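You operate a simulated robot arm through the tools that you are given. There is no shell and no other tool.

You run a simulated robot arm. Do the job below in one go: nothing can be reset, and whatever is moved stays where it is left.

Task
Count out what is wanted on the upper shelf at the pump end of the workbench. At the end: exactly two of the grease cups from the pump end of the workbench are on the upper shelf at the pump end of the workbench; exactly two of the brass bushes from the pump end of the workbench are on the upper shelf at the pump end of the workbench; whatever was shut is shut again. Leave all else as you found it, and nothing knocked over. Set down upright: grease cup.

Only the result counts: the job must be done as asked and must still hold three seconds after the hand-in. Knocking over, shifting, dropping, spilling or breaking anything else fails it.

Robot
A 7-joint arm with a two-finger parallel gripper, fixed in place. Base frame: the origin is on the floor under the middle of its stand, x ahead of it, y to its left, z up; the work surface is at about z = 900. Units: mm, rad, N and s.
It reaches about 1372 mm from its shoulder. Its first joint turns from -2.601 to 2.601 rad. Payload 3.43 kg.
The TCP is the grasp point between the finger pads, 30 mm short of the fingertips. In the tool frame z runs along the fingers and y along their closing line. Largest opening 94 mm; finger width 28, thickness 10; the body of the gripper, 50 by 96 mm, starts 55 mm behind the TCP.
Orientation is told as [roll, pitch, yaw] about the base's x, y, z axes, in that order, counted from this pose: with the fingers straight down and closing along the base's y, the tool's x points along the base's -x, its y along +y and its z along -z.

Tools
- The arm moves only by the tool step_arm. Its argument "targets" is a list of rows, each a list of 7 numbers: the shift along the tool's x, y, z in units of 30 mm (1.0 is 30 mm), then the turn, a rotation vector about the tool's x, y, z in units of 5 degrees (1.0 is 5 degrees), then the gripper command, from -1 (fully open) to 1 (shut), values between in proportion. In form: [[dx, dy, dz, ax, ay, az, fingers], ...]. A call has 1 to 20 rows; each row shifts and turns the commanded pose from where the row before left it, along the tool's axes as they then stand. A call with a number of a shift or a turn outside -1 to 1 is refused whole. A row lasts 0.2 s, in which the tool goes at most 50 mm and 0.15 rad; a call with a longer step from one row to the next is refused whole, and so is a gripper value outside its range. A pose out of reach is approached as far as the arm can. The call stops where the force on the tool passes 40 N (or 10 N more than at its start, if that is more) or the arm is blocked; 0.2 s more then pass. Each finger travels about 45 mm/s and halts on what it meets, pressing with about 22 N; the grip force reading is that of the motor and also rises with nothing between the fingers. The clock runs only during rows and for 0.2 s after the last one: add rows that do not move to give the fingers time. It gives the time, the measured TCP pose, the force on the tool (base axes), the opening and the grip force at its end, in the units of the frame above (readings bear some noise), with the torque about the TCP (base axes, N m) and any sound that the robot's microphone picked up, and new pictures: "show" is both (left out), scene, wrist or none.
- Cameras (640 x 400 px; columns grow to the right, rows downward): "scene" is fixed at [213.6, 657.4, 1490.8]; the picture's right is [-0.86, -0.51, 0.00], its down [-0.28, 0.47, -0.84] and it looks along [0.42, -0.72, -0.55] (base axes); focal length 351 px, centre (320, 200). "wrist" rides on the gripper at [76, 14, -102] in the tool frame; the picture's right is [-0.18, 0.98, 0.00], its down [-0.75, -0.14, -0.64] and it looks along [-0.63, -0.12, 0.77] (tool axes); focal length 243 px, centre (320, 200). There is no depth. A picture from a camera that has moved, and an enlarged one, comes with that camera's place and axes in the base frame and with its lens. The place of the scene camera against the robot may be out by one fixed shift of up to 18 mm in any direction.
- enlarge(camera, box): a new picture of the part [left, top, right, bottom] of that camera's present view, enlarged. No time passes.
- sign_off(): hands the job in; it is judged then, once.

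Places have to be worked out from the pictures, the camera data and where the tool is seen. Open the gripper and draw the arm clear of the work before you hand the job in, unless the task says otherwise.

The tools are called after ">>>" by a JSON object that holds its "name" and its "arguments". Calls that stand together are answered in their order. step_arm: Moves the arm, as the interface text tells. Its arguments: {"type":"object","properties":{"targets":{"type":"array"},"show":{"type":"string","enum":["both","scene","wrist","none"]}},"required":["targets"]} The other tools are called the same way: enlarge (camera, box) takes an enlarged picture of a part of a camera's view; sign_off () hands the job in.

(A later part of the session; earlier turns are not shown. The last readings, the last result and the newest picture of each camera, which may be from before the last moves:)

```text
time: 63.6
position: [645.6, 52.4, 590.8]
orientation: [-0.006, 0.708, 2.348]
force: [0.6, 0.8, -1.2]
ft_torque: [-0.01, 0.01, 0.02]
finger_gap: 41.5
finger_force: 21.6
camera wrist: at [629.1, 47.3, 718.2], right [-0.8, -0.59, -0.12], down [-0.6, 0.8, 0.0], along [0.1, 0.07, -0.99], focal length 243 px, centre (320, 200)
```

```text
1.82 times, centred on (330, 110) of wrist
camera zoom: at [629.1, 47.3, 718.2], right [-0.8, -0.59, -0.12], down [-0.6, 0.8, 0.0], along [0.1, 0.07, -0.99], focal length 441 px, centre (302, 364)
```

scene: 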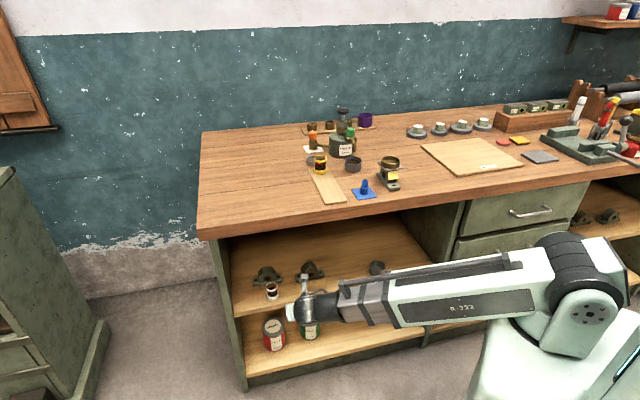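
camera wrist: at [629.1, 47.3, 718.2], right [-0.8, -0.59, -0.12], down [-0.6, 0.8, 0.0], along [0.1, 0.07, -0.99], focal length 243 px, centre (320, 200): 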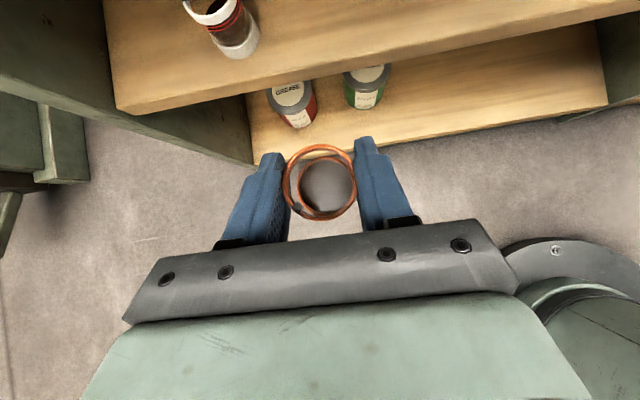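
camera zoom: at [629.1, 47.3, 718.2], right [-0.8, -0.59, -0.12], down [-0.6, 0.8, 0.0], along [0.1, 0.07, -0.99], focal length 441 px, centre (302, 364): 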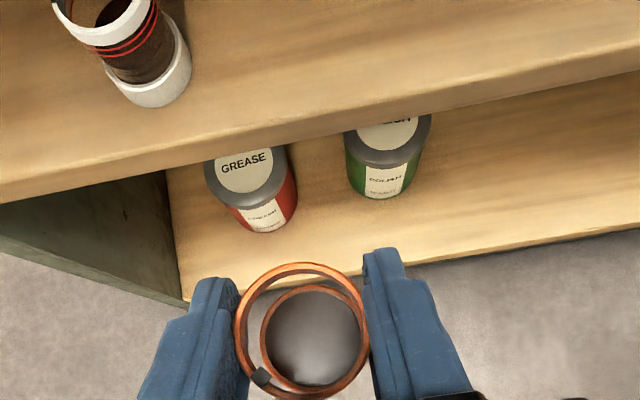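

Clear. Moving in to n≈580 at s≈489 (about 72 mm from the white cup), then down near contact height.

>>> {"name": "step_arm", "arguments": {"targets": [[0.228, 0.06, 0.195, 0, 0, 0, 0.8], [0.533, 0.09, 0.454, 0, 0, 0, 0.8], [0.685, 0, 0.584, 0, 0, 0, 0.8], [0.685, 0, 0.584, 0, 0, 0, 0.8], [0.685, 0, 0.584, 0, 0, 0, 0.8], [0.609, 0, 0.519, 0, 0, 0, 0.8], [0.38, 0, 0.324, 0, 0, 0, 0.8], [0.25, 0, 0.213, 0, 0, 0, 0.8], [0, 0, 0, 0, 0, 0, 0.8], [-0.1, 0, 0.117, 0, 0, 0, 0.8], [-0.195, 0, 0.228, 0, 0, 0, 0.8], [-0.195, 0, 0.228, 0, 0, 0, 0.8], [-0.1, 0, 0.117, 0, 0, 0, 0.8], [0, 0, 0, 0, 0, 0, 0.8]]}}

>>> {"name": "enlarge", "arguments": {"camera": "wrist", "box": [180, 60, 480, 240]}}

```text
time: 66.6
position: [755.2, -64.0, 563.0]
orientation: [-0.007, 0.706, 2.35]
force: [0.7, 1.0, -0.6]
ft_torque: [0.02, 0.01, 0.05]
finger_gap: 41.5
finger_force: 22.5
camera wrist: at [738.4, -68.7, 691.6], right [-0.8, -0.59, -0.12], down [-0.6, 0.8, 0.0], along [0.1, 0.07, -0.99], focal length 243 px, centre (320, 200)
```

scene: 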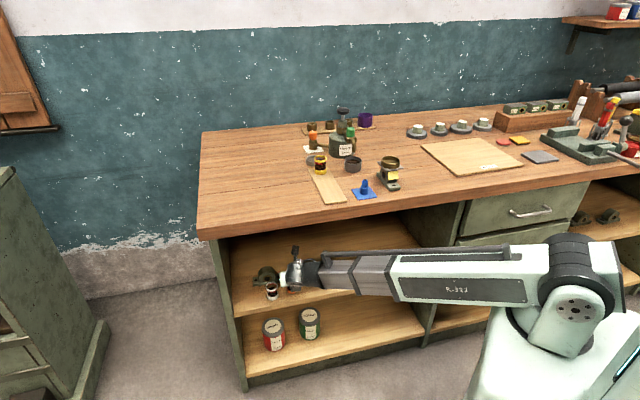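
wrist: 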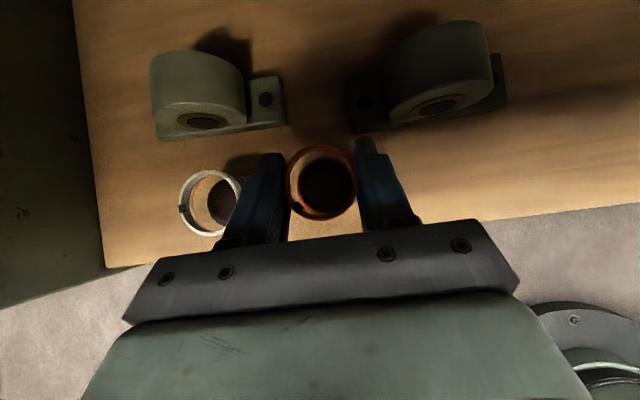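

```text
2.13 times, centred on (330, 150) of wrist
camera zoom: at [738.4, -68.7, 691.6], right [-0.8, -0.59, -0.12], down [-0.6, 0.8, 0.0], along [0.1, 0.07, -0.99], focal length 518 px, centre (299, 307)
```

zoom: 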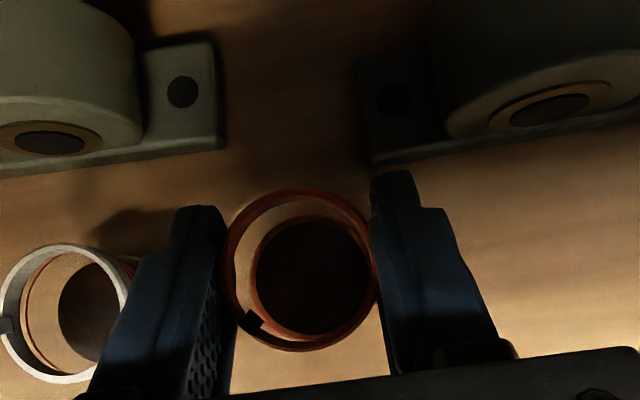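

Good spacing to the white cup. Slow descent to contact.

>>> {"name": "step_arm", "arguments": {"targets": [[-0.0433, 0, 0.0507, 0, 0, 0, 0.8], [-0.0433, 0, 0.0507, 0, 0, 0, 0.8], [-0.0325, 0, 0.038, 0, 0, 0, 0.8], [0, 0, 0, 0, 0, 0, 0.8]], "show": "none"}}

>>> {"name": "step_arm", "arguments": {"targets": [[-0.0325, 0, 0.038, 0, 0, 0, 0.8], [-0.0325, 0, 0.038, 0, 0, 0, 0.8], [0, 0, 0, 0, 0, 0, 0.8]], "show": "none"}}

```text
time: 67.6
position: [755.7, -64.4, 559.2]
orientation: [-0.006, 0.706, 2.35]
force: [0.1, -0.5, -1.9]
ft_torque: [-0.04, 0.03, 0.0]
finger_gap: 41.4
finger_force: 22.0
```

```text
time: 68.4
position: [754.6, -64.8, 555.6]
orientation: [-0.006, 0.708, 2.35]
force: [-0.6, 0.1, -1.3]
ft_torque: [0.01, 0.0, 0.01]
finger_gap: 41.5
finger_force: 22.0
```

No contact yet; continuing down gently.

>>> {"name": "step_arm", "arguments": {"targets": [[-0.0325, 0, 0.038, 0, 0, 0, 0.8], [-0.0217, 0, 0.0254, 0, 0, 0, 0.8], [0, 0, 0, 0, 0, 0, 0.8]], "show": "none"}}

```text
time: 69.2
position: [755.0, -65.0, 553.3]
orientation: [-0.005, 0.707, 2.349]
force: [-0.2, 0.0, -1.0]
ft_torque: [0.01, 0.0, 0.01]
finger_gap: 41.6
finger_force: 21.8
```

>>> {"name": "step_arm", "arguments": {"targets": [[-0.0217, 0, 0.0254, 0, 0, 0, 0.8], [-0.0108, 0, 0.0127, 0, 0, 0, 0.8], [0, 0, 0, 0, 0, 0, 0.8]], "show": "none"}}

```text
time: 70.0
position: [754.1, -65.4, 551.9]
orientation: [-0.006, 0.707, 2.349]
force: [0.4, 0.5, -1.5]
ft_torque: [0.03, 0.0, -0.03]
finger_gap: 41.6
finger_force: 22.3
```

Still hanging free (−1.5 N). Another 2 mm.

>>> {"name": "step_arm", "arguments": {"targets": [[-0.0217, 0, 0.0254, 0, 0, 0, 0.8], [-0.0217, 0, 0.0254, 0, 0, 0, 0.8], [0, 0, 0, 0, 0, 0, 0.8]], "show": "none"}}

```text
time: 70.8
position: [754.3, -64.0, 551.0]
orientation: [-0.005, 0.709, 2.349]
force: [-1.4, -1.4, 5.5]
ft_torque: [-0.22, 0.11, -0.05]
finger_gap: 41.5
finger_force: 21.9
```

Contact at z≈550.5 (5.5 N). Ease off half a millimetre and release slowly.

>>> {"name": "step_arm", "arguments": {"targets": [[0.008, 0, -0.01, 0, 0, 0, 0.8], [0, 0, 0, 0, 0, 0, 0.3], [0, 0, 0, 0, 0, 0, 0.12], [0, 0, 0, 0, 0, 0, 0.06], [0, 0, 0, 0, 0, 0, 0.0], [0, 0, 0, 0, 0, 0, -0.08], [0, 0, 0, 0, 0, 0, -0.16], [0, 0, 0, 0, 0, 0, -0.24], [0, 0, 0, 0, 0, 0, -0.24]]}}

>>> {"name": "enlarge", "arguments": {"camera": "wrist", "box": [180, 60, 480, 240]}}

```text
time: 72.8
position: [753.5, -64.5, 550.4]
orientation: [-0.004, 0.707, 2.349]
force: [-0.3, 0.2, 0.5]
ft_torque: [0.01, 0.0, -0.03]
finger_gap: 57.9
finger_force: 0.0
camera wrist: at [738.1, -68.5, 677.4], right [-0.8, -0.59, -0.12], down [-0.6, 0.8, 0.0], along [0.1, 0.07, -0.99], focal length 243 px, centre (320, 200)
```

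scene: 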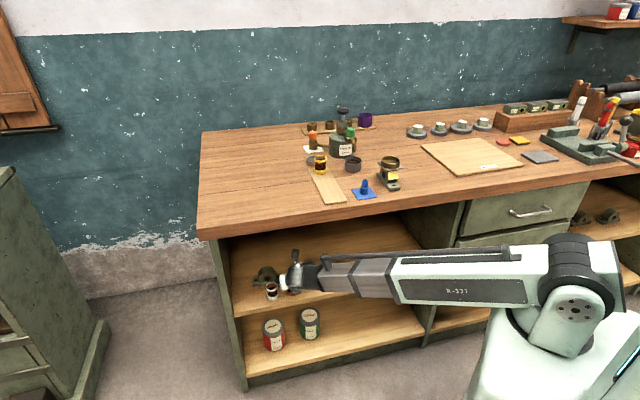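
wrist: 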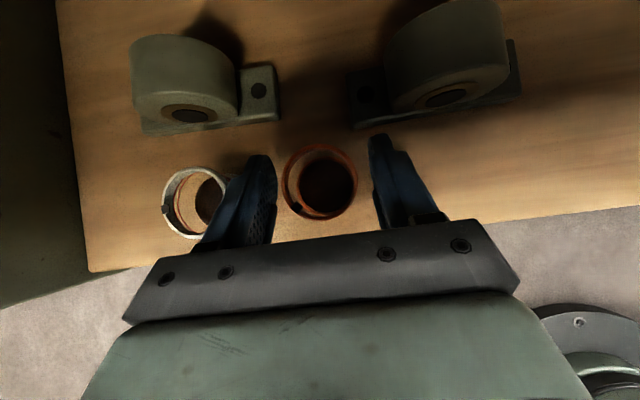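

```text
2.13 times, centred on (330, 150) of wrist
camera zoom: at [738.1, -68.5, 677.4], right [-0.8, -0.59, -0.12], down [-0.6, 0.8, 0.0], along [0.1, 0.07, -0.99], focal length 518 px, centre (299, 307)
```

zoom: 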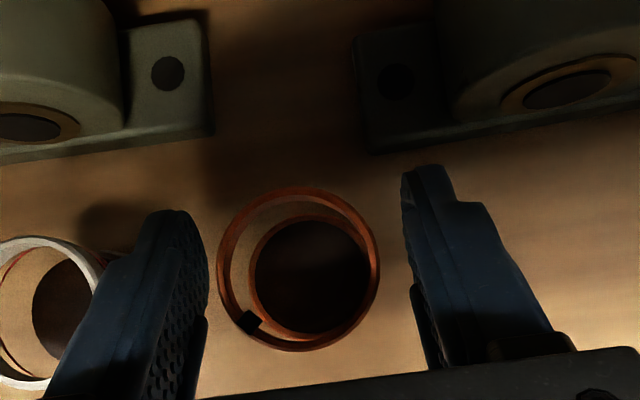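

Orange cup released upright. Back out along the tool axis and away from the bench.

>>> {"name": "step_arm", "arguments": {"targets": [[0, 0, -0.2, 0, 0, 0, -0.24], [0, 0, -0.5, 0, 0, 0, -0.24], [0, 0, -0.8, 0, 0, 0, -0.24], [0, 0, -0.9, 0, 0, 0, -0.24], [0, 0, -0.8, 0, 0, 0, -0.24], [0, 0, -0.47, 0, 0, 0, -0.24], [0, 0, 0, 0, 0, 0, -0.24], [-0.2, 0, -0.17, 0, 0, 0, -0.24], [-0.5, 0, -0.43, 0, 0, 0, -0.24], [-0.65, 0, -0.55, 0, 0, 0, -0.24], [-0.5, 0, -0.43, 0, 0, 0, -0.24], [-0.2, 0, -0.17, 0, 0, 0, -0.24], [0, 0, 0, 0, 0, 0, -0.24]]}}

>>> {"name": "enlarge", "arguments": {"camera": "wrist", "box": [180, 0, 480, 180]}}

```text
time: 75.6
position: [648.6, 43.0, 634.1]
orientation: [-0.005, 0.708, 2.349]
force: [0.5, -0.1, 0.8]
ft_torque: [-0.02, 0.02, 0.02]
finger_gap: 58.4
finger_force: 0.2
camera wrist: at [630.7, 38.6, 762.2], right [-0.8, -0.59, -0.12], down [-0.6, 0.8, 0.0], along [0.1, 0.07, -0.99], focal length 243 px, centre (320, 200)
```

scene: 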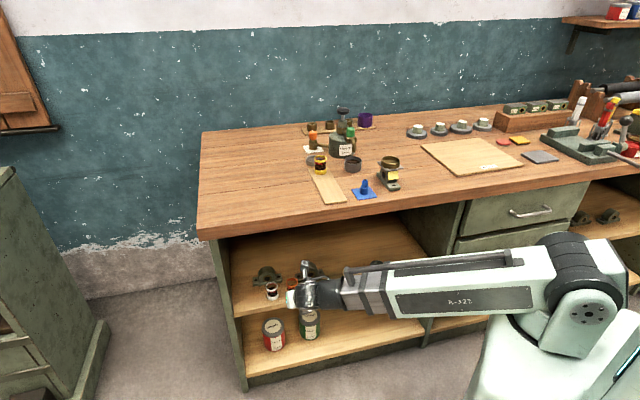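
wrist: 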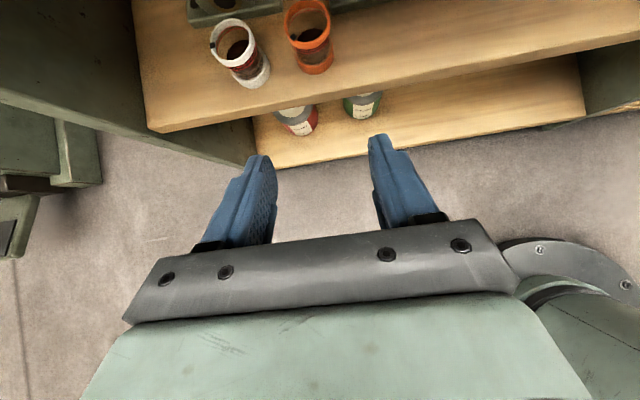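

```text
2.13 times, centred on (330, 90) of wrist
camera zoom: at [630.7, 38.6, 762.2], right [-0.8, -0.59, -0.12], down [-0.6, 0.8, 0.0], along [0.1, 0.07, -0.99], focal length 518 px, centre (299, 435)
```

zoom: 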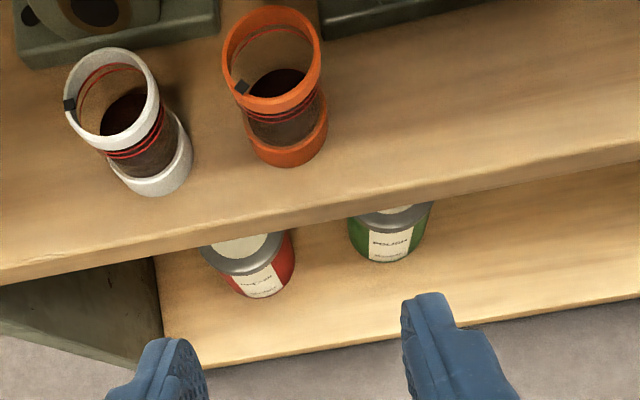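

Both cups stand properly on the shelf. Next the bushes: bush 1 sits behind the pump as seen from the base, so I'll approach it with the hand turned (yaw ≈80°) so that the boom passes left of the pump. First raise.

>>> {"name": "step_arm", "arguments": {"targets": [[0.195, 0, -0.228, 0, 0, 0, -0.5], [0.454, 0, -0.533, 0, 0, 0, -0.5], [0.649, 0, -0.761, 0, 0, 0, -0.5], [0.649, 0, -0.761, 0, 0, 0, -0.5], [0.649, 0, -0.761, 0, 0, 0, -0.5], [0.649, 0, -0.761, 0, 0, 0, -0.5], [0.649, 0, -0.761, 0, 0, 0, -0.5], [0.649, 0, -0.761, 0, 0, 0, -0.5], [0.649, 0, -0.761, 0, 0, 0, -0.5], [0.649, 0, -0.761, 0, 0, 0, -0.5], [0.649, 0, -0.761, 0, 0, 0, -0.5], [0.649, 0, -0.761, 0, 0, 0, -0.5], [0.649, 0, -0.761, 0, 0, 0, -0.5], [0.649, 0, -0.761, 0, 0, 0, -0.5], [0.649, 0, -0.761, 0, 0, 0, -0.5], [0.649, 0, -0.761, 0, 0, 0, -0.5], [0.649, 0, -0.761, 0, 0, 0, -0.5], [0.649, 0, -0.761, 0, 0, 0, -0.5], [0.454, 0, -0.533, 0, 0, 0, -0.5], [0.195, 0, -0.228, 0, 0, 0, -0.5]], "show": "scene"}}

>>> {"name": "step_arm", "arguments": {"targets": [[0.228, 0, 0.195, 0, 0, 0, -0.5], [0.533, 0, 0.454, 0, 0, 0, -0.5], [0.761, 0, 0.649, 0, 0, 0, -0.5], [0.761, 0, 0.649, 0, 0, 0, -0.5], [0.761, 0, 0.649, 0, 0, 0, -0.5], [0.761, 0, 0.649, 0, 0, 0, -0.5], [0.761, 0, 0.649, 0, 0, 0, -0.5], [0.761, 0, 0.649, 0, 0, 0, -0.5], [0.761, 0, 0.649, 0, 0, 0, -0.5], [0.761, 0, 0.649, 0, 0, 0, -0.5], [0.761, 0, 0.649, 0, 0, 0, -0.5], [0.761, 0, 0.649, 0, 0, 0, -0.5], [0.761, 0, 0.649, 0, 0, 0, -0.5], [0.761, 0, 0.649, 0, 0, 0, -0.5], [0.533, 0, 0.454, 0, 0, 0, -0.5], [0.228, 0, 0.195, 0, 0, 0, -0.5], [0, 0, 0, 0, 0, 0, -0.5]]}}

```text
time: 79.8
position: [646.3, 43.3, 1174.8]
orientation: [-0.006, 0.708, 2.349]
force: [0.1, 0.3, 0.2]
ft_torque: [-0.02, 0.0, -0.01]
finger_gap: 70.5
finger_force: 0.0
```

scene: 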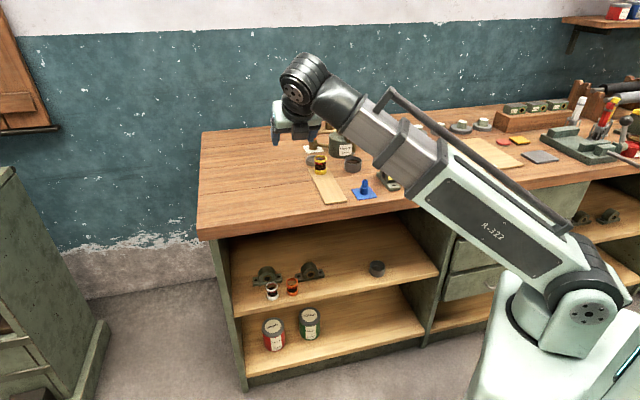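

```text
time: 83.4
position: [940.9, -255.8, 1172.8]
orientation: [-0.006, 0.705, 2.349]
force: [-0.3, 0.7, 0.8]
ft_torque: [0.0, -0.03, 0.03]
finger_gap: 70.3
finger_force: 0.1
camera wrist: at [924.6, -261.1, 1299.9], right [-0.8, -0.59, -0.12], down [-0.6, 0.8, 0.0], along [0.1, 0.07, -0.99], focal length 243 px, centre (320, 200)
```

scene: 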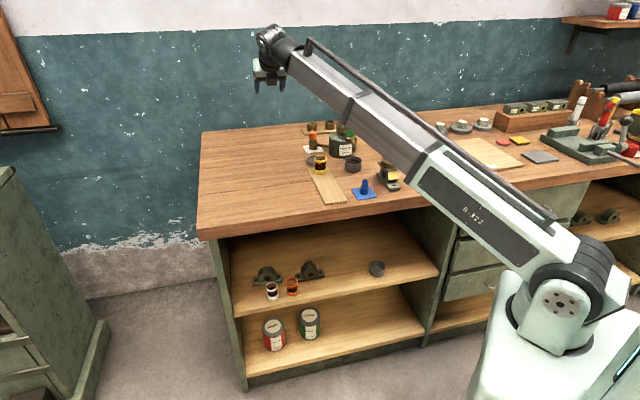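
wrist: 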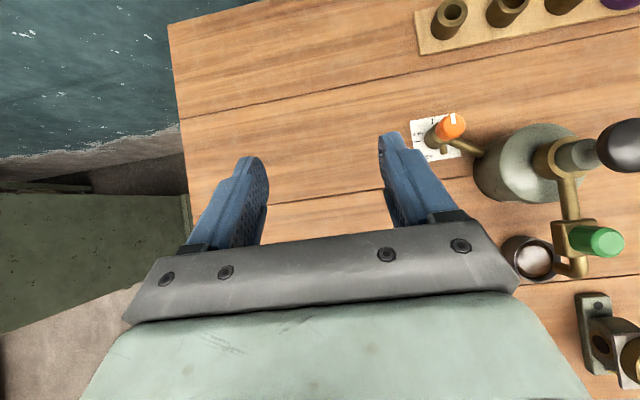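

Hand is over the free part of the bench. Now I rotate about the vertical axis to yaw ≈80°.

>>> {"name": "step_arm", "arguments": {"targets": [[0, 0, 0, -0.325, 0, 0.38, -0.5], [0, 0, 0, -0.585, 0, 0.684, -0.5], [0, 0, 0, -0.585, 0, 0.684, -0.5], [0, 0, 0, -0.585, 0, 0.684, -0.5], [0, 0, 0, -0.585, 0, 0.684, -0.5], [0, 0, 0, -0.585, 0, 0.684, -0.5], [0, 0, 0, -0.585, 0, 0.684, -0.5], [0, 0, 0, -0.585, 0, 0.684, -0.5], [0, 0, 0, -0.585, 0, 0.684, -0.5], [0, 0, 0, -0.585, 0, 0.684, -0.5], [0, 0, 0, -0.585, 0, 0.684, -0.5], [0, 0, 0, -0.585, 0, 0.684, -0.5], [0, 0, 0, -0.325, 0, 0.38, -0.5], [0, 0, 0, 0, 0, 0, -0.5]]}}

```text
time: 86.4
position: [942.6, -256.7, 1173.1]
orientation: [-0.004, 0.703, 1.401]
force: [-0.4, -0.5, -0.2]
ft_torque: [0.0, 0.0, 0.02]
finger_gap: 70.5
finger_force: 0.0
camera wrist: at [928.8, -246.0, 1300.7], right [-0.94, 0.3, -0.12], down [0.31, 0.95, 0.0], along [0.12, -0.03, -0.99], focal length 243 px, centre (320, 200)
```

scene: 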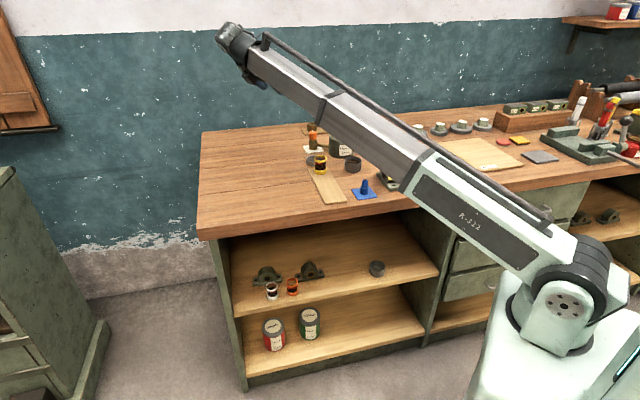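
wrist: 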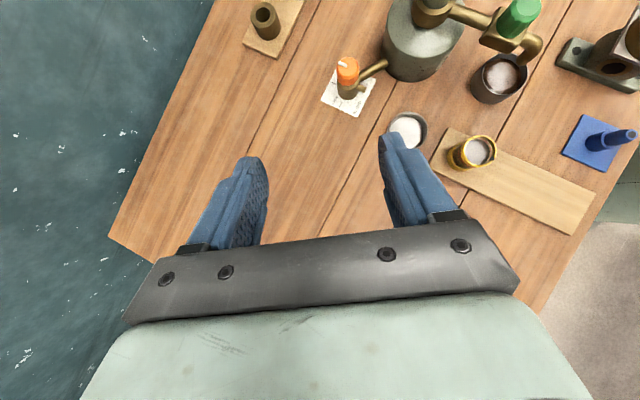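

Yaw 80° achieved. Move to hover above bush 1 at z≈1080.

>>> {"name": "step_arm", "arguments": {"targets": [[0.151, -0.07, 0.239, 0, 0, 0, -0.5], [0.353, -0.162, 0.557, 0, 0, 0, -0.5], [0.504, -0.232, 0.796, 0, 0, 0, -0.5], [0.504, -0.232, 0.796, 0, 0, 0, -0.5], [0.504, -0.232, 0.796, 0, 0, 0, -0.5], [0.504, -0.232, 0.796, 0, 0, 0, -0.5], [0.504, -0.232, 0.796, 0, 0, 0, -0.5], [0.504, -0.232, 0.796, 0, 0, 0, -0.5], [0.504, -0.232, 0.796, 0, 0, 0, -0.5], [0.504, -0.232, 0.796, 0, 0, 0, -0.5], [0.504, -0.232, 0.796, 0, 0, 0, -0.5], [0.353, -0.162, 0.557, 0, 0, 0, -0.5], [0.151, -0.07, 0.239, 0, 0, 0, -0.5], [0, 0, 0, 0, 0, 0, -0.5]]}}

>>> {"name": "enlarge", "arguments": {"camera": "wrist", "box": [200, 60, 480, 240]}}

>>> {"name": "enlarge", "arguments": {"camera": "scene", "box": [260, 20, 440, 180]}}

```text
time: 89.4
position: [969.1, -563.1, 1081.6]
orientation: [-0.004, 0.704, 1.399]
force: [0.1, 0.5, 1.1]
ft_torque: [0.02, 0.0, -0.01]
finger_gap: 70.3
finger_force: 0.2
camera wrist: at [956.0, -552.3, 1208.6], right [-0.95, 0.3, -0.12], down [0.3, 0.95, 0.0], along [0.12, -0.03, -0.99], focal length 243 px, centre (320, 200)
```

scene: 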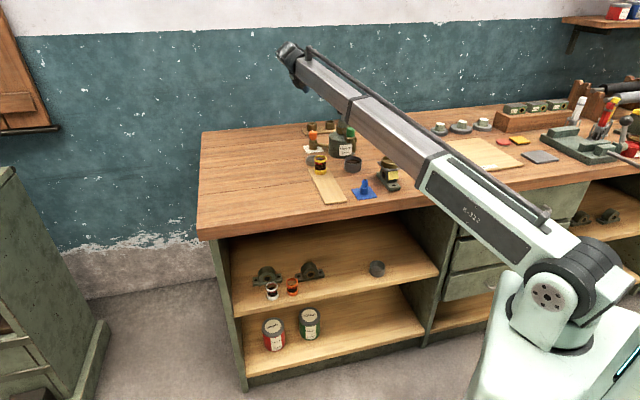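
wrist: 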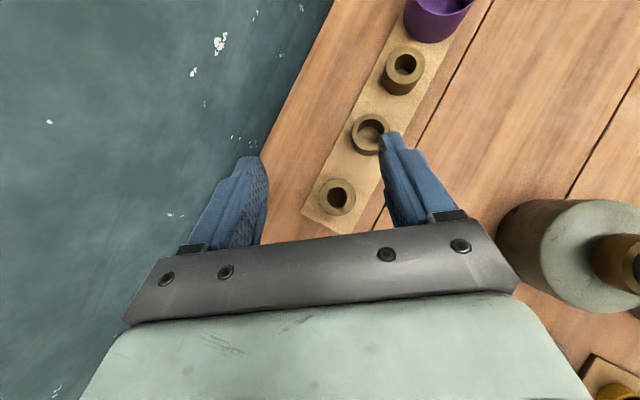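

```text
2.22 times, centred on (340, 150) of wrist
camera zoom: at [956.0, -552.3, 1208.6], right [-0.95, 0.3, -0.12], down [0.3, 0.95, 0.0], along [0.12, -0.03, -0.99], focal length 539 px, centre (276, 311)
```

zoom: 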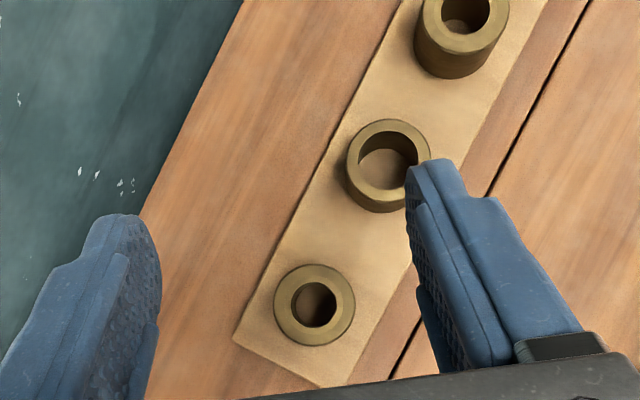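

```text
2.50 times, centred on (350, 100) of scene
camera zoom: at [213.6, 657.4, 1490.8], right [-0.86, -0.51, 0.0], down [-0.28, 0.47, -0.84], along [0.42, -0.72, -0.55], focal length 877 px, centre (245, 450)
```

zoom: 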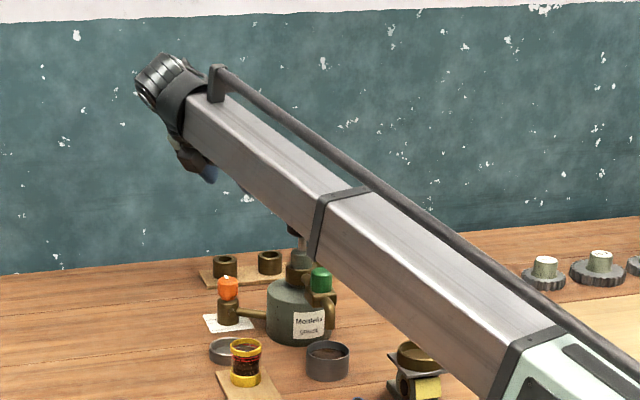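

Bush 1 centre ≈(967.6,−560.5), very near the TCP axis, and the boom will pass ~30 mm left of the pump knob. I descend part-way to z≈985 and recheck.

>>> {"name": "step_arm", "arguments": {"targets": [[-0.214, 0.004, 0.243, 0, 0, 0, -0.5], [-0.428, 0.008, 0.485, 0, 0, 0, -0.5], [-0.535, 0.01, 0.607, 0, 0, 0, -0.5], [-0.535, 0.01, 0.607, 0, 0, 0, -0.5], [-0.321, 0.006, 0.364, 0, 0, 0, -0.5], [-0.107, 0.002, 0.121, 0, 0, 0, -0.5], [0, 0, 0, 0, 0, 0, -0.5]]}}

>>> {"name": "enlarge", "arguments": {"camera": "wrist", "box": [200, 60, 480, 240]}}

>>> {"name": "enlarge", "arguments": {"camera": "scene", "box": [280, 50, 440, 180]}}

```text
time: 91.0
position: [968.2, -560.2, 984.5]
orientation: [-0.005, 0.704, 1.398]
force: [-0.2, -0.8, 0.3]
ft_torque: [-0.01, 0.01, -0.03]
finger_gap: 70.3
finger_force: 0.1
camera wrist: at [954.6, -549.0, 1112.2], right [-0.95, 0.3, -0.12], down [0.3, 0.95, 0.0], along [0.12, -0.03, -0.99], focal length 243 px, centre (320, 200)
```

scene: 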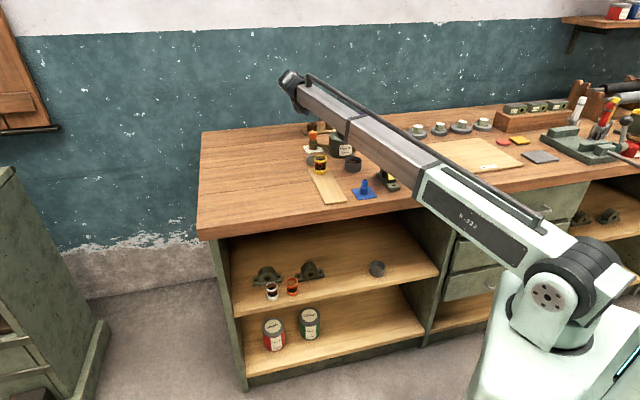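
wrist: 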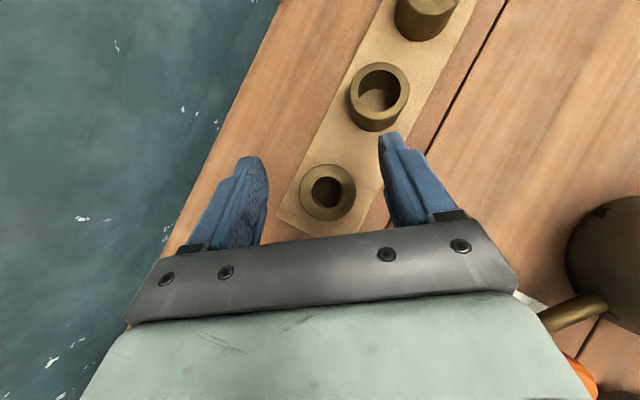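

```text
2.22 times, centred on (340, 150) of wrist
camera zoom: at [954.6, -549.0, 1112.2], right [-0.95, 0.3, -0.12], down [0.3, 0.95, 0.0], along [0.12, -0.03, -0.99], focal length 539 px, centre (276, 311)
```

zoom: 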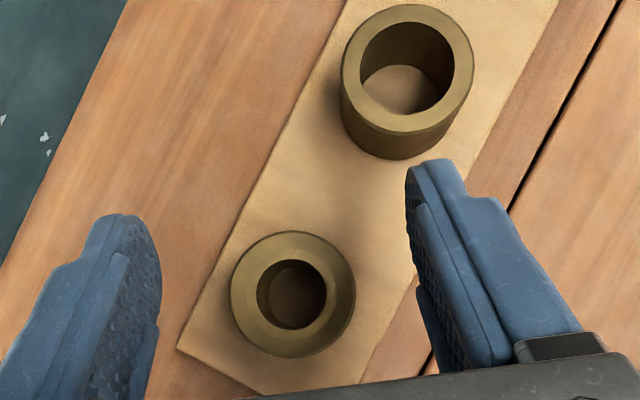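

```text
3.08 times, centred on (360, 115) of scene
camera zoom: at [213.6, 657.4, 1490.8], right [-0.86, -0.51, 0.0], down [-0.28, 0.47, -0.84], along [0.42, -0.72, -0.55], focal length 1079 px, centre (197, 462)
```

zoom: 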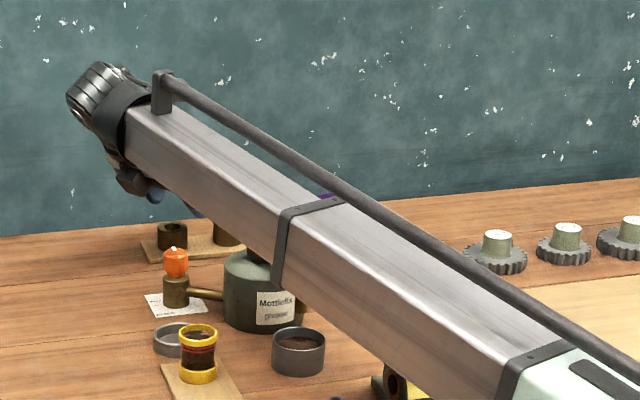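

Aligned within 2 mm. Final descent to z≈943 around bush 1, slowly.

>>> {"name": "step_arm", "arguments": {"targets": [[-0.092, 0.003, 0.103, 0, 0, 0, -0.5], [-0.185, 0.005, 0.206, 0, 0, 0, -0.5], [-0.231, 0.006, 0.2575, 0, 0, 0, -0.5], [-0.231, 0.006, 0.2575, 0, 0, 0, -0.5], [-0.139, 0.003, 0.1545, 0, 0, 0, -0.5], [-0.046, 0, 0.0515, 0, 0, 0, -0.5], [0, 0, 0, 0, 0, 0, -0.5]]}}

>>> {"name": "enlarge", "arguments": {"camera": "wrist", "box": [200, 100, 440, 250]}}

>>> {"name": "enlarge", "arguments": {"camera": "scene", "box": [280, 60, 400, 170]}}

```text
time: 92.6
position: [966.7, -559.0, 942.2]
orientation: [-0.005, 0.705, 1.401]
force: [-0.6, -0.4, -0.6]
ft_torque: [0.03, 0.02, 0.0]
finger_gap: 70.4
finger_force: 0.0
camera wrist: at [953.9, -548.4, 1070.1], right [-0.95, 0.3, -0.12], down [0.3, 0.95, 0.0], along [0.12, -0.03, -0.99], focal length 243 px, centre (320, 200)
```

scene: 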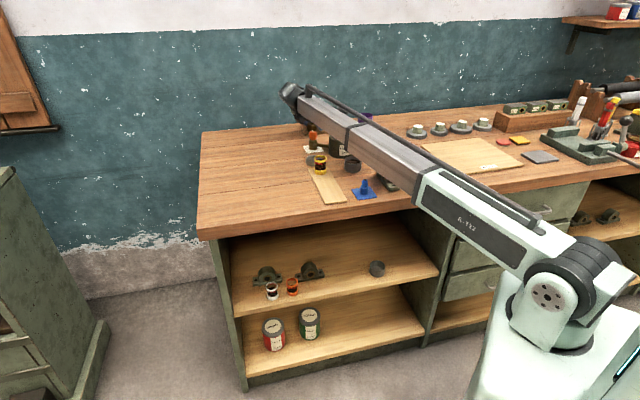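
wrist: 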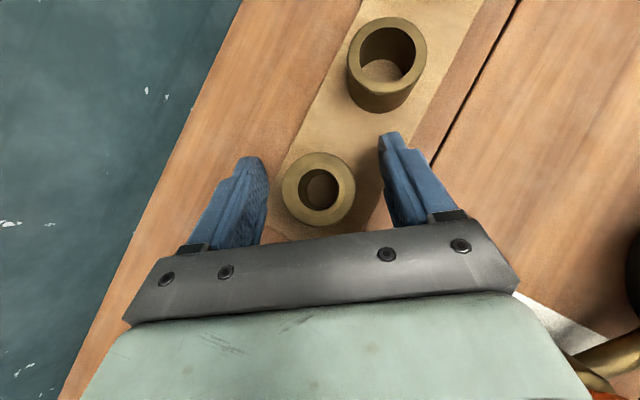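

```text
2.67 times, centred on (320, 175) of wrist
camera zoom: at [953.9, -548.4, 1070.1], right [-0.95, 0.3, -0.12], down [0.3, 0.95, 0.0], along [0.12, -0.03, -0.99], focal length 647 px, centre (320, 267)
```

zoom: 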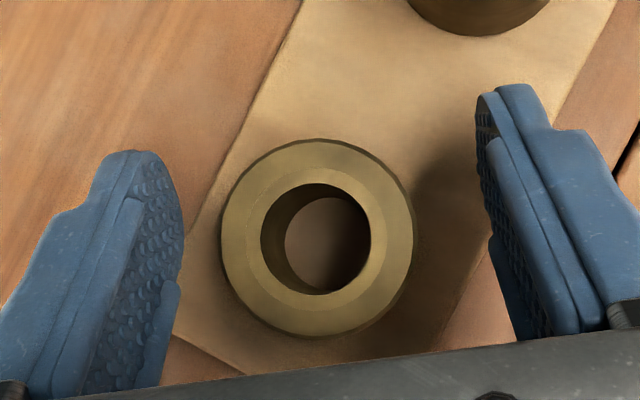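

```text
3.64 times, centred on (340, 115) of scene
camera zoom: at [213.6, 657.4, 1490.8], right [-0.86, -0.51, 0.0], down [-0.28, 0.47, -0.84], along [0.42, -0.72, -0.55], focal length 1275 px, centre (247, 509)
```

zoom: 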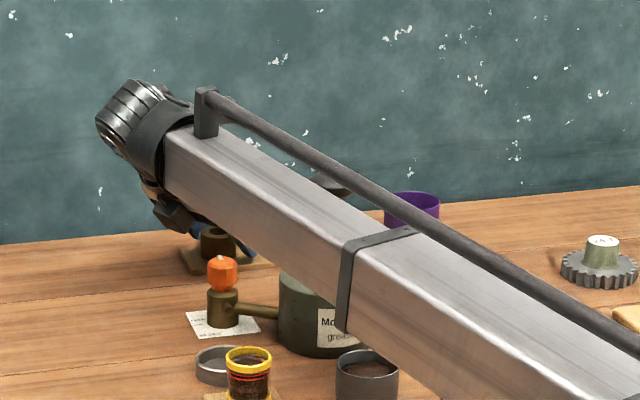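

Bush 1 centred between the pads. Closing on it.

>>> {"name": "step_arm", "arguments": {"targets": [[0, 0, 0, 0, 0, 0, -0.3], [0, 0, 0, 0, 0, 0, -0.1], [0, 0, 0, 0, 0, 0, 0.0], [0, 0, 0, 0, 0, 0, 0.06], [0, 0, 0, 0, 0, 0, 0.12], [0, 0, 0, 0, 0, 0, 0.2], [0, 0, 0, 0, 0, 0, 0.4], [0, 0, 0, 0, 0, 0, 0.8], [0, 0, 0, 0, 0, 0, 1], [0, 0, 0, 0, 0, 0, 1]], "show": "none"}}

>>> {"name": "step_arm", "arguments": {"targets": [[0.06, 0, -0.07, 0, 0, 0, 1], [0.12, 0, -0.141, 0, 0, 0, 1], [0.13, 0, -0.152, 0, 0, 0, 1], [0.08, 0, -0.094, 0, 0, 0, 1], [0.04, 0, -0.047, 0, 0, 0, 1], [0, 0, 0, 0, 0, 0, 1]]}}

>>> {"name": "enlarge", "arguments": {"camera": "wrist", "box": [200, 100, 440, 250]}}

```text
time: 94.8
position: [967.5, -559.4, 941.8]
orientation: [-0.003, 0.703, 1.399]
force: [-0.1, 1.2, 0.7]
ft_torque: [-0.05, 0.04, -0.03]
finger_gap: 40.9
finger_force: 22.2
```

```text
time: 96.2
position: [966.9, -560.0, 962.9]
orientation: [-0.004, 0.702, 1.401]
force: [-0.3, 0.1, -1.8]
ft_torque: [0.0, 0.01, -0.01]
finger_gap: 41.1
finger_force: 21.9
camera wrist: at [954.0, -548.9, 1089.6], right [-0.95, 0.3, -0.12], down [0.3, 0.95, 0.0], along [0.12, -0.03, -0.99], focal length 243 px, centre (320, 200)
```

scene: 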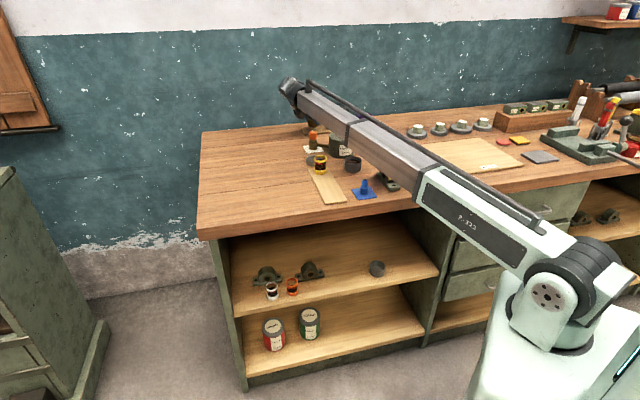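
wrist: 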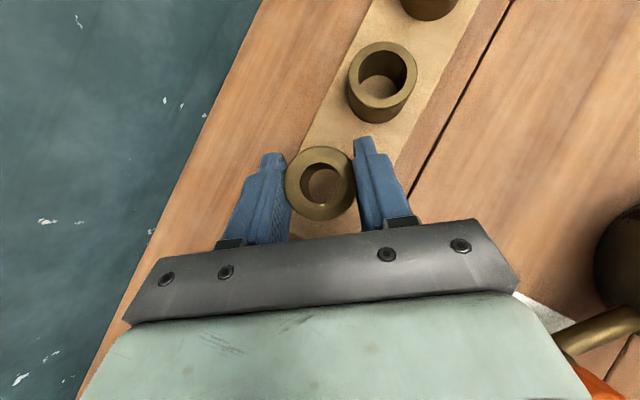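

```text
2.67 times, centred on (320, 175) of wrist
camera zoom: at [954.0, -548.9, 1089.6], right [-0.95, 0.3, -0.12], down [0.3, 0.95, 0.0], along [0.12, -0.03, -0.99], focal length 647 px, centre (320, 267)
```

zoom: 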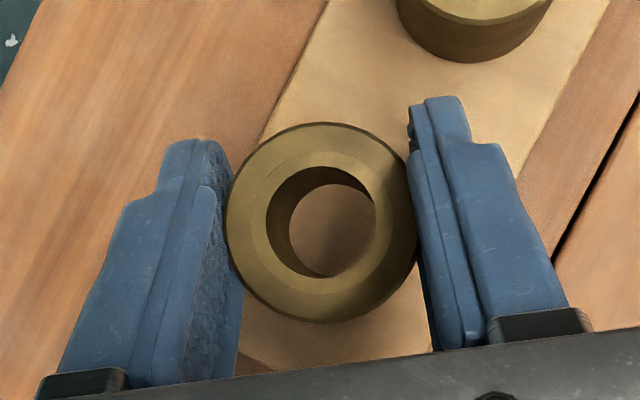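

Bush 1 lifted securely. Raise it vertically to z≈1080, then retrace back over the free bench area.

>>> {"name": "step_arm", "arguments": {"targets": [[0.195, 0, -0.229, 0, 0, 0, 1], [0.453, 0, -0.534, 0, 0, 0, 1], [0.582, 0, -0.687, 0, 0, 0, 1], [0.582, 0, -0.687, 0, 0, 0, 1], [0.453, 0, -0.534, 0, 0, 0, 1], [0.259, 0, -0.305, 0, 0, 0, 1], [0, 0, 0, 0, 0, 0, 1]], "show": "wrist"}}

>>> {"name": "step_arm", "arguments": {"targets": [[-0.151, 0.07, -0.239, 0, 0, 0, 1], [-0.353, 0.162, -0.557, 0, 0, 0, 1], [-0.504, 0.232, -0.796, 0, 0, 0, 1], [-0.504, 0.232, -0.796, 0, 0, 0, 1], [-0.504, 0.232, -0.796, 0, 0, 0, 1], [-0.504, 0.232, -0.796, 0, 0, 0, 1], [-0.504, 0.232, -0.796, 0, 0, 0, 1], [-0.504, 0.232, -0.796, 0, 0, 0, 1], [-0.504, 0.232, -0.796, 0, 0, 0, 1], [-0.504, 0.232, -0.796, 0, 0, 0, 1], [-0.504, 0.232, -0.796, 0, 0, 0, 1], [-0.353, 0.162, -0.557, 0, 0, 0, 1], [-0.151, 0.07, -0.239, 0, 0, 0, 1], [0, 0, 0, 0, 0, 0, 1]]}}

```text
time: 97.8
position: [966.8, -559.1, 1079.3]
orientation: [-0.004, 0.704, 1.4]
force: [0.2, -0.1, -1.7]
ft_torque: [0.0, -0.01, -0.03]
finger_gap: 41.1
finger_force: 21.7
camera wrist: at [953.3, -548.7, 1206.4], right [-0.95, 0.3, -0.12], down [0.31, 0.95, 0.0], along [0.12, -0.03, -0.99], focal length 243 px, centre (320, 200)
```

wrist: 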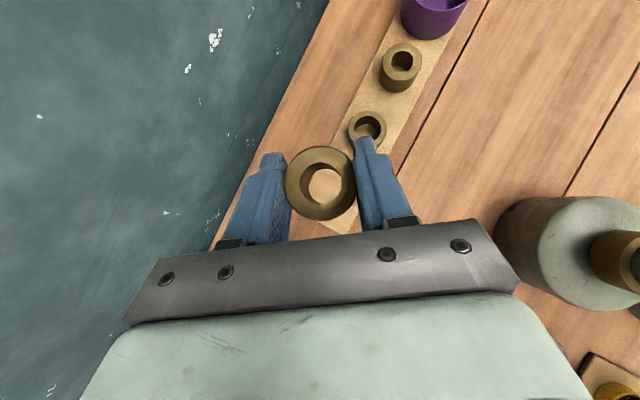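

```text
time: 100.8
position: [939.3, -251.7, 1171.6]
orientation: [-0.003, 0.704, 1.4]
force: [0.2, -0.3, -1.8]
ft_torque: [0.0, -0.02, 0.0]
finger_gap: 41.2
finger_force: 22.3
camera wrist: at [927.3, -242.0, 1299.5], right [-0.95, 0.3, -0.12], down [0.3, 0.95, 0.0], along [0.12, -0.03, -0.99], focal length 243 px, centre (320, 200)
```

scene: 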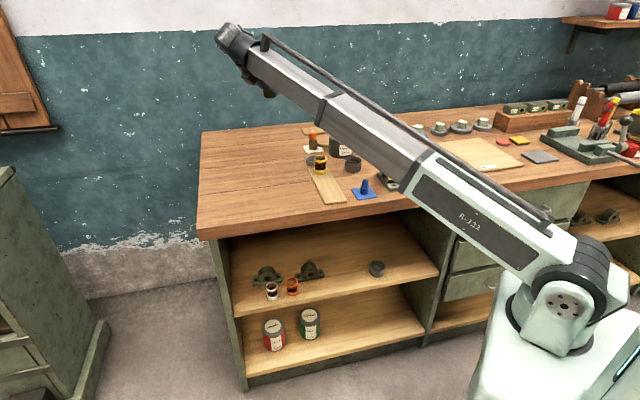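
wrist: 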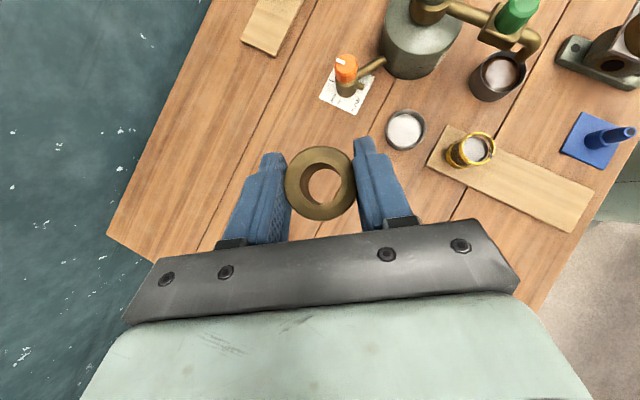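

Now rotate back to yaw 135° with the bush held.

>>> {"name": "step_arm", "arguments": {"targets": [[0, 0, 0, 0.325, 0, -0.38, 1], [0, 0, 0, 0.585, 0, -0.684, 1], [0, 0, 0, 0.585, 0, -0.684, 1], [0, 0, 0, 0.585, 0, -0.684, 1], [0, 0, 0, 0.585, 0, -0.684, 1], [0, 0, 0, 0.585, 0, -0.684, 1], [0, 0, 0, 0.585, 0, -0.684, 1], [0, 0, 0, 0.585, 0, -0.684, 1], [0, 0, 0, 0.585, 0, -0.684, 1], [0, 0, 0, 0.585, 0, -0.684, 1], [0, 0, 0, 0.585, 0, -0.684, 1], [0, 0, 0, 0.585, 0, -0.684, 1], [0, 0, 0, 0.325, 0, -0.38, 1], [0, 0, 0, 0, 0, 0, 1]], "show": "wrist"}}

>>> {"name": "enlarge", "arguments": {"camera": "wrist", "box": [200, 100, 440, 250]}}

```text
time: 103.8
position: [940.9, -252.2, 1173.1]
orientation: [-0.005, 0.708, 2.352]
force: [-0.2, -0.3, -2.3]
ft_torque: [0.0, -0.04, 0.0]
finger_gap: 41.1
finger_force: 21.9
camera wrist: at [923.7, -257.7, 1300.0], right [-0.79, -0.59, -0.12], down [-0.6, 0.8, 0.0], along [0.1, 0.07, -0.99], focal length 243 px, centre (320, 200)
```

wrist: 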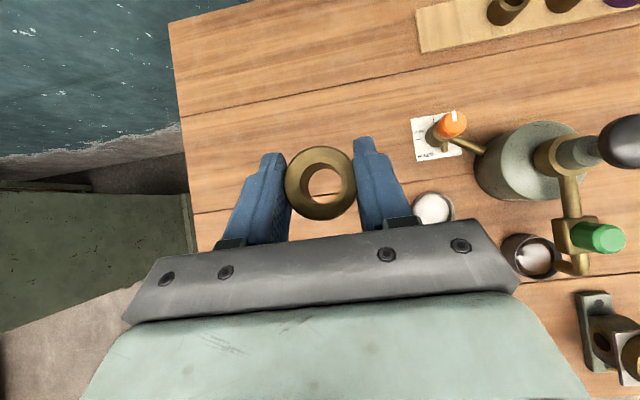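

```text
2.67 times, centred on (320, 175) of wrist
camera zoom: at [923.7, -257.7, 1300.0], right [-0.79, -0.59, -0.12], down [-0.6, 0.8, 0.0], along [0.1, 0.07, -0.99], focal length 647 px, centre (320, 267)
```

zoom: 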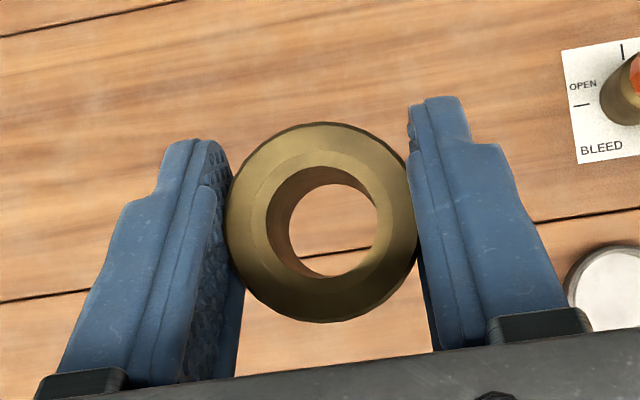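

Held level. Now carry it out to the bench front at s≈632, n≈430.

>>> {"name": "step_arm", "arguments": {"targets": [[-0.261, -0.097, -0.118, 0, 0, 0, 1], [-0.61, -0.225, -0.276, 0, 0, 0, 1], [-0.871, -0.322, -0.394, 0, 0, 0, 1], [-0.871, -0.322, -0.394, 0, 0, 0, 1], [-0.871, -0.322, -0.394, 0, 0, 0, 1], [-0.871, -0.322, -0.394, 0, 0, 0, 1], [-0.871, -0.322, -0.394, 0, 0, 0, 1], [-0.871, -0.322, -0.394, 0, 0, 0, 1], [-0.871, -0.322, -0.394, 0, 0, 0, 1], [-0.871, -0.322, -0.394, 0, 0, 0, 1], [-0.871, -0.322, -0.394, 0, 0, 0, 1], [-0.871, -0.322, -0.394, 0, 0, 0, 1], [-0.871, -0.322, -0.394, 0, 0, 0, 1], [-0.871, -0.322, -0.394, 0, 0, 0, 1], [-0.871, -0.322, -0.394, 0, 0, 0, 1], [-0.61, -0.225, -0.276, 0, 0, 0, 1], [-0.261, -0.097, -0.118, 0, 0, 0, 1], [0, 0, 0, 0, 0, 0, 1]]}}

```text
time: 107.6
position: [753.2, 144.4, 1053.1]
orientation: [-0.005, 0.706, 2.35]
force: [0.4, -0.4, -2.3]
ft_torque: [-0.03, 0.0, -0.01]
finger_gap: 41.3
finger_force: 22.6
camera wrist: at [736.7, 139.6, 1181.1], right [-0.8, -0.59, -0.12], down [-0.6, 0.8, 0.0], along [0.1, 0.07, -0.99], focal length 243 px, centre (320, 200)
```

scene: 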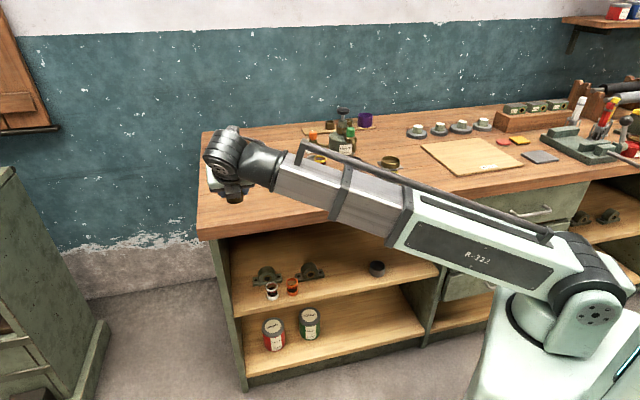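
wrist: 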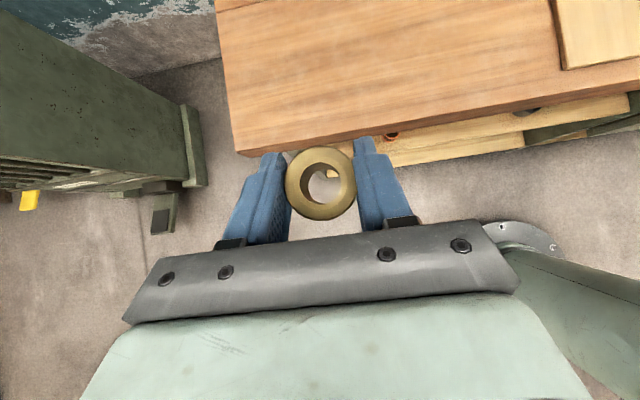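

Straight down to z≈590 in front of the shelf.

>>> {"name": "step_arm", "arguments": {"targets": [[-0.195, 0, 0.228, 0, 0, 0, 1], [-0.454, 0, 0.533, 0, 0, 0, 1], [-0.649, 0, 0.761, 0, 0, 0, 1], [-0.649, 0, 0.761, 0, 0, 0, 1], [-0.649, 0, 0.761, 0, 0, 0, 1], [-0.649, 0, 0.761, 0, 0, 0, 1], [-0.649, 0, 0.761, 0, 0, 0, 1], [-0.649, 0, 0.761, 0, 0, 0, 1], [-0.649, 0, 0.761, 0, 0, 0, 1], [-0.649, 0, 0.761, 0, 0, 0, 1], [-0.649, 0, 0.761, 0, 0, 0, 1], [-0.649, 0, 0.761, 0, 0, 0, 1], [-0.649, 0, 0.761, 0, 0, 0, 1], [-0.649, 0, 0.761, 0, 0, 0, 1], [-0.649, 0, 0.761, 0, 0, 0, 1], [-0.454, 0, 0.533, 0, 0, 0, 1], [-0.325, 0, 0.38, 0, 0, 0, 1], [-0.15, 0, 0.175, 0, 0, 0, 1], [0, 0, 0, 0, 0, 0, 1]]}}

>>> {"name": "enlarge", "arguments": {"camera": "wrist", "box": [200, 0, 520, 200]}}

```text
time: 111.6
position: [754.0, 142.4, 589.3]
orientation: [-0.006, 0.706, 2.351]
force: [-0.5, 0.4, -2.6]
ft_torque: [0.04, 0.03, -0.01]
finger_gap: 41.2
finger_force: 21.4
camera wrist: at [738.5, 138.6, 716.7], right [-0.8, -0.59, -0.12], down [-0.6, 0.8, 0.0], along [0.1, 0.07, -0.99], focal length 243 px, centre (320, 200)
```

scene: 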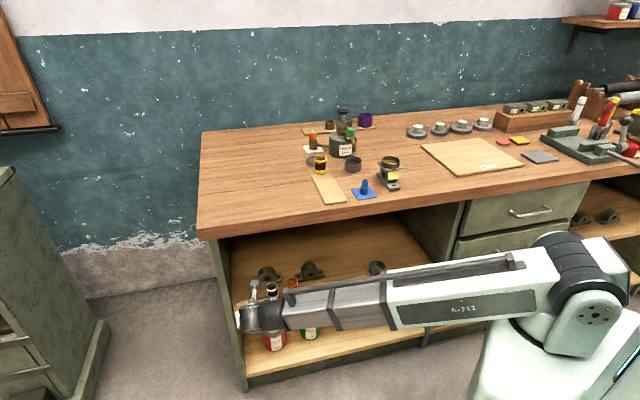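
wrist: 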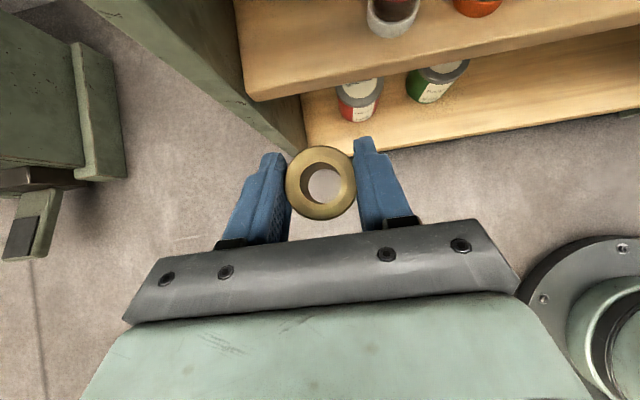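

```text
2.00 times, centred on (360, 100) of wrist
camera zoom: at [738.5, 138.6, 716.7], right [-0.8, -0.59, -0.12], down [-0.6, 0.8, 0.0], along [0.1, 0.07, -0.99], focal length 485 px, centre (240, 400)
```

zoom: 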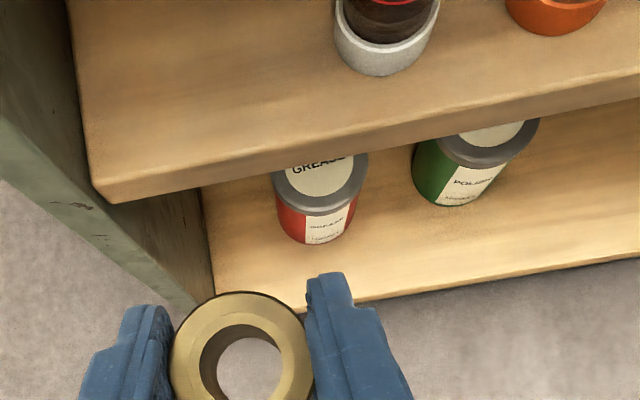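

Clear of the side panel (18 mm). Move in to n≈577 and down to z≈547.

>>> {"name": "step_arm", "arguments": {"targets": [[0.228, 0.03, 0.195, 0, 0, 0, 1], [0.533, 0.03, 0.454, 0, 0, 0, 1], [0.685, 0, 0.584, 0, 0, 0, 1], [0.685, 0, 0.584, 0, 0, 0, 1], [0.685, 0, 0.584, 0, 0, 0, 1], [0.533, 0, 0.454, 0, 0, 0, 1], [0.32, 0, 0.273, 0, 0, 0, 1], [0, 0, 0, 0, 0, 0, 1], [-0.195, 0, 0.228, 0, 0, 0, 1], [-0.325, 0, 0.38, 0, 0, 0, 1], [-0.26, 0, 0.304, 0, 0, 0, 1], [-0.13, 0, 0.152, 0, 0, 0, 1], [0, 0, 0, 0, 0, 0, 1]]}}

>>> {"name": "enlarge", "arguments": {"camera": "wrist", "box": [180, 60, 480, 240]}}

```text
time: 114.4
position: [855.3, 41.0, 547.3]
orientation: [-0.006, 0.708, 2.348]
force: [-0.1, 0.5, -2.3]
ft_torque: [0.02, -0.01, 0.01]
finger_gap: 40.9
finger_force: 22.2
camera wrist: at [839.4, 36.0, 674.8], right [-0.8, -0.59, -0.12], down [-0.6, 0.8, 0.0], along [0.1, 0.07, -0.99], focal length 243 px, centre (320, 200)
```

scene: 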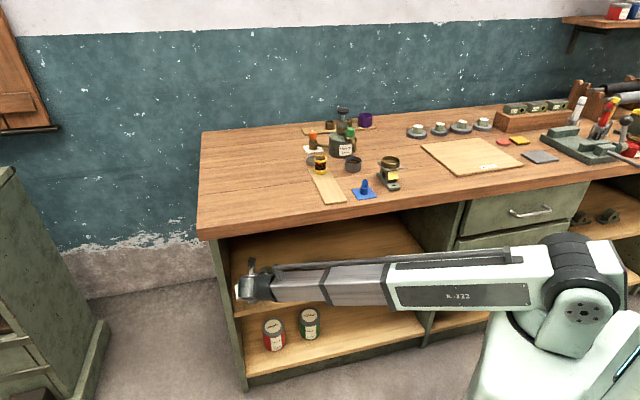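
wrist: 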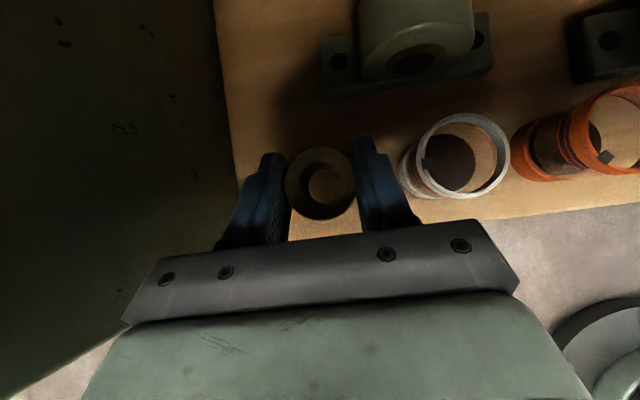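

```text
2.13 times, centred on (330, 150) of wrist
camera zoom: at [839.4, 36.0, 674.8], right [-0.8, -0.59, -0.12], down [-0.6, 0.8, 0.0], along [0.1, 0.07, -0.99], focal length 518 px, centre (299, 307)
```

zoom: 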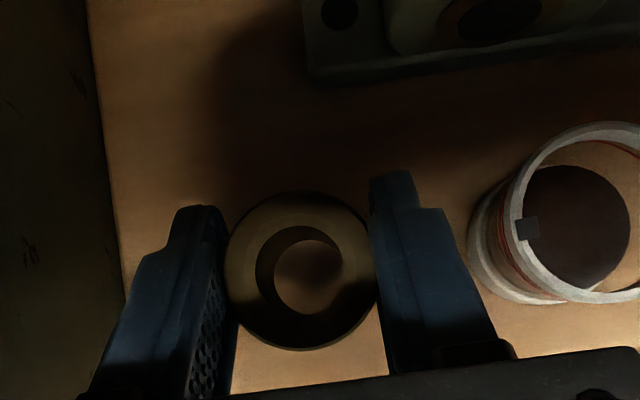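

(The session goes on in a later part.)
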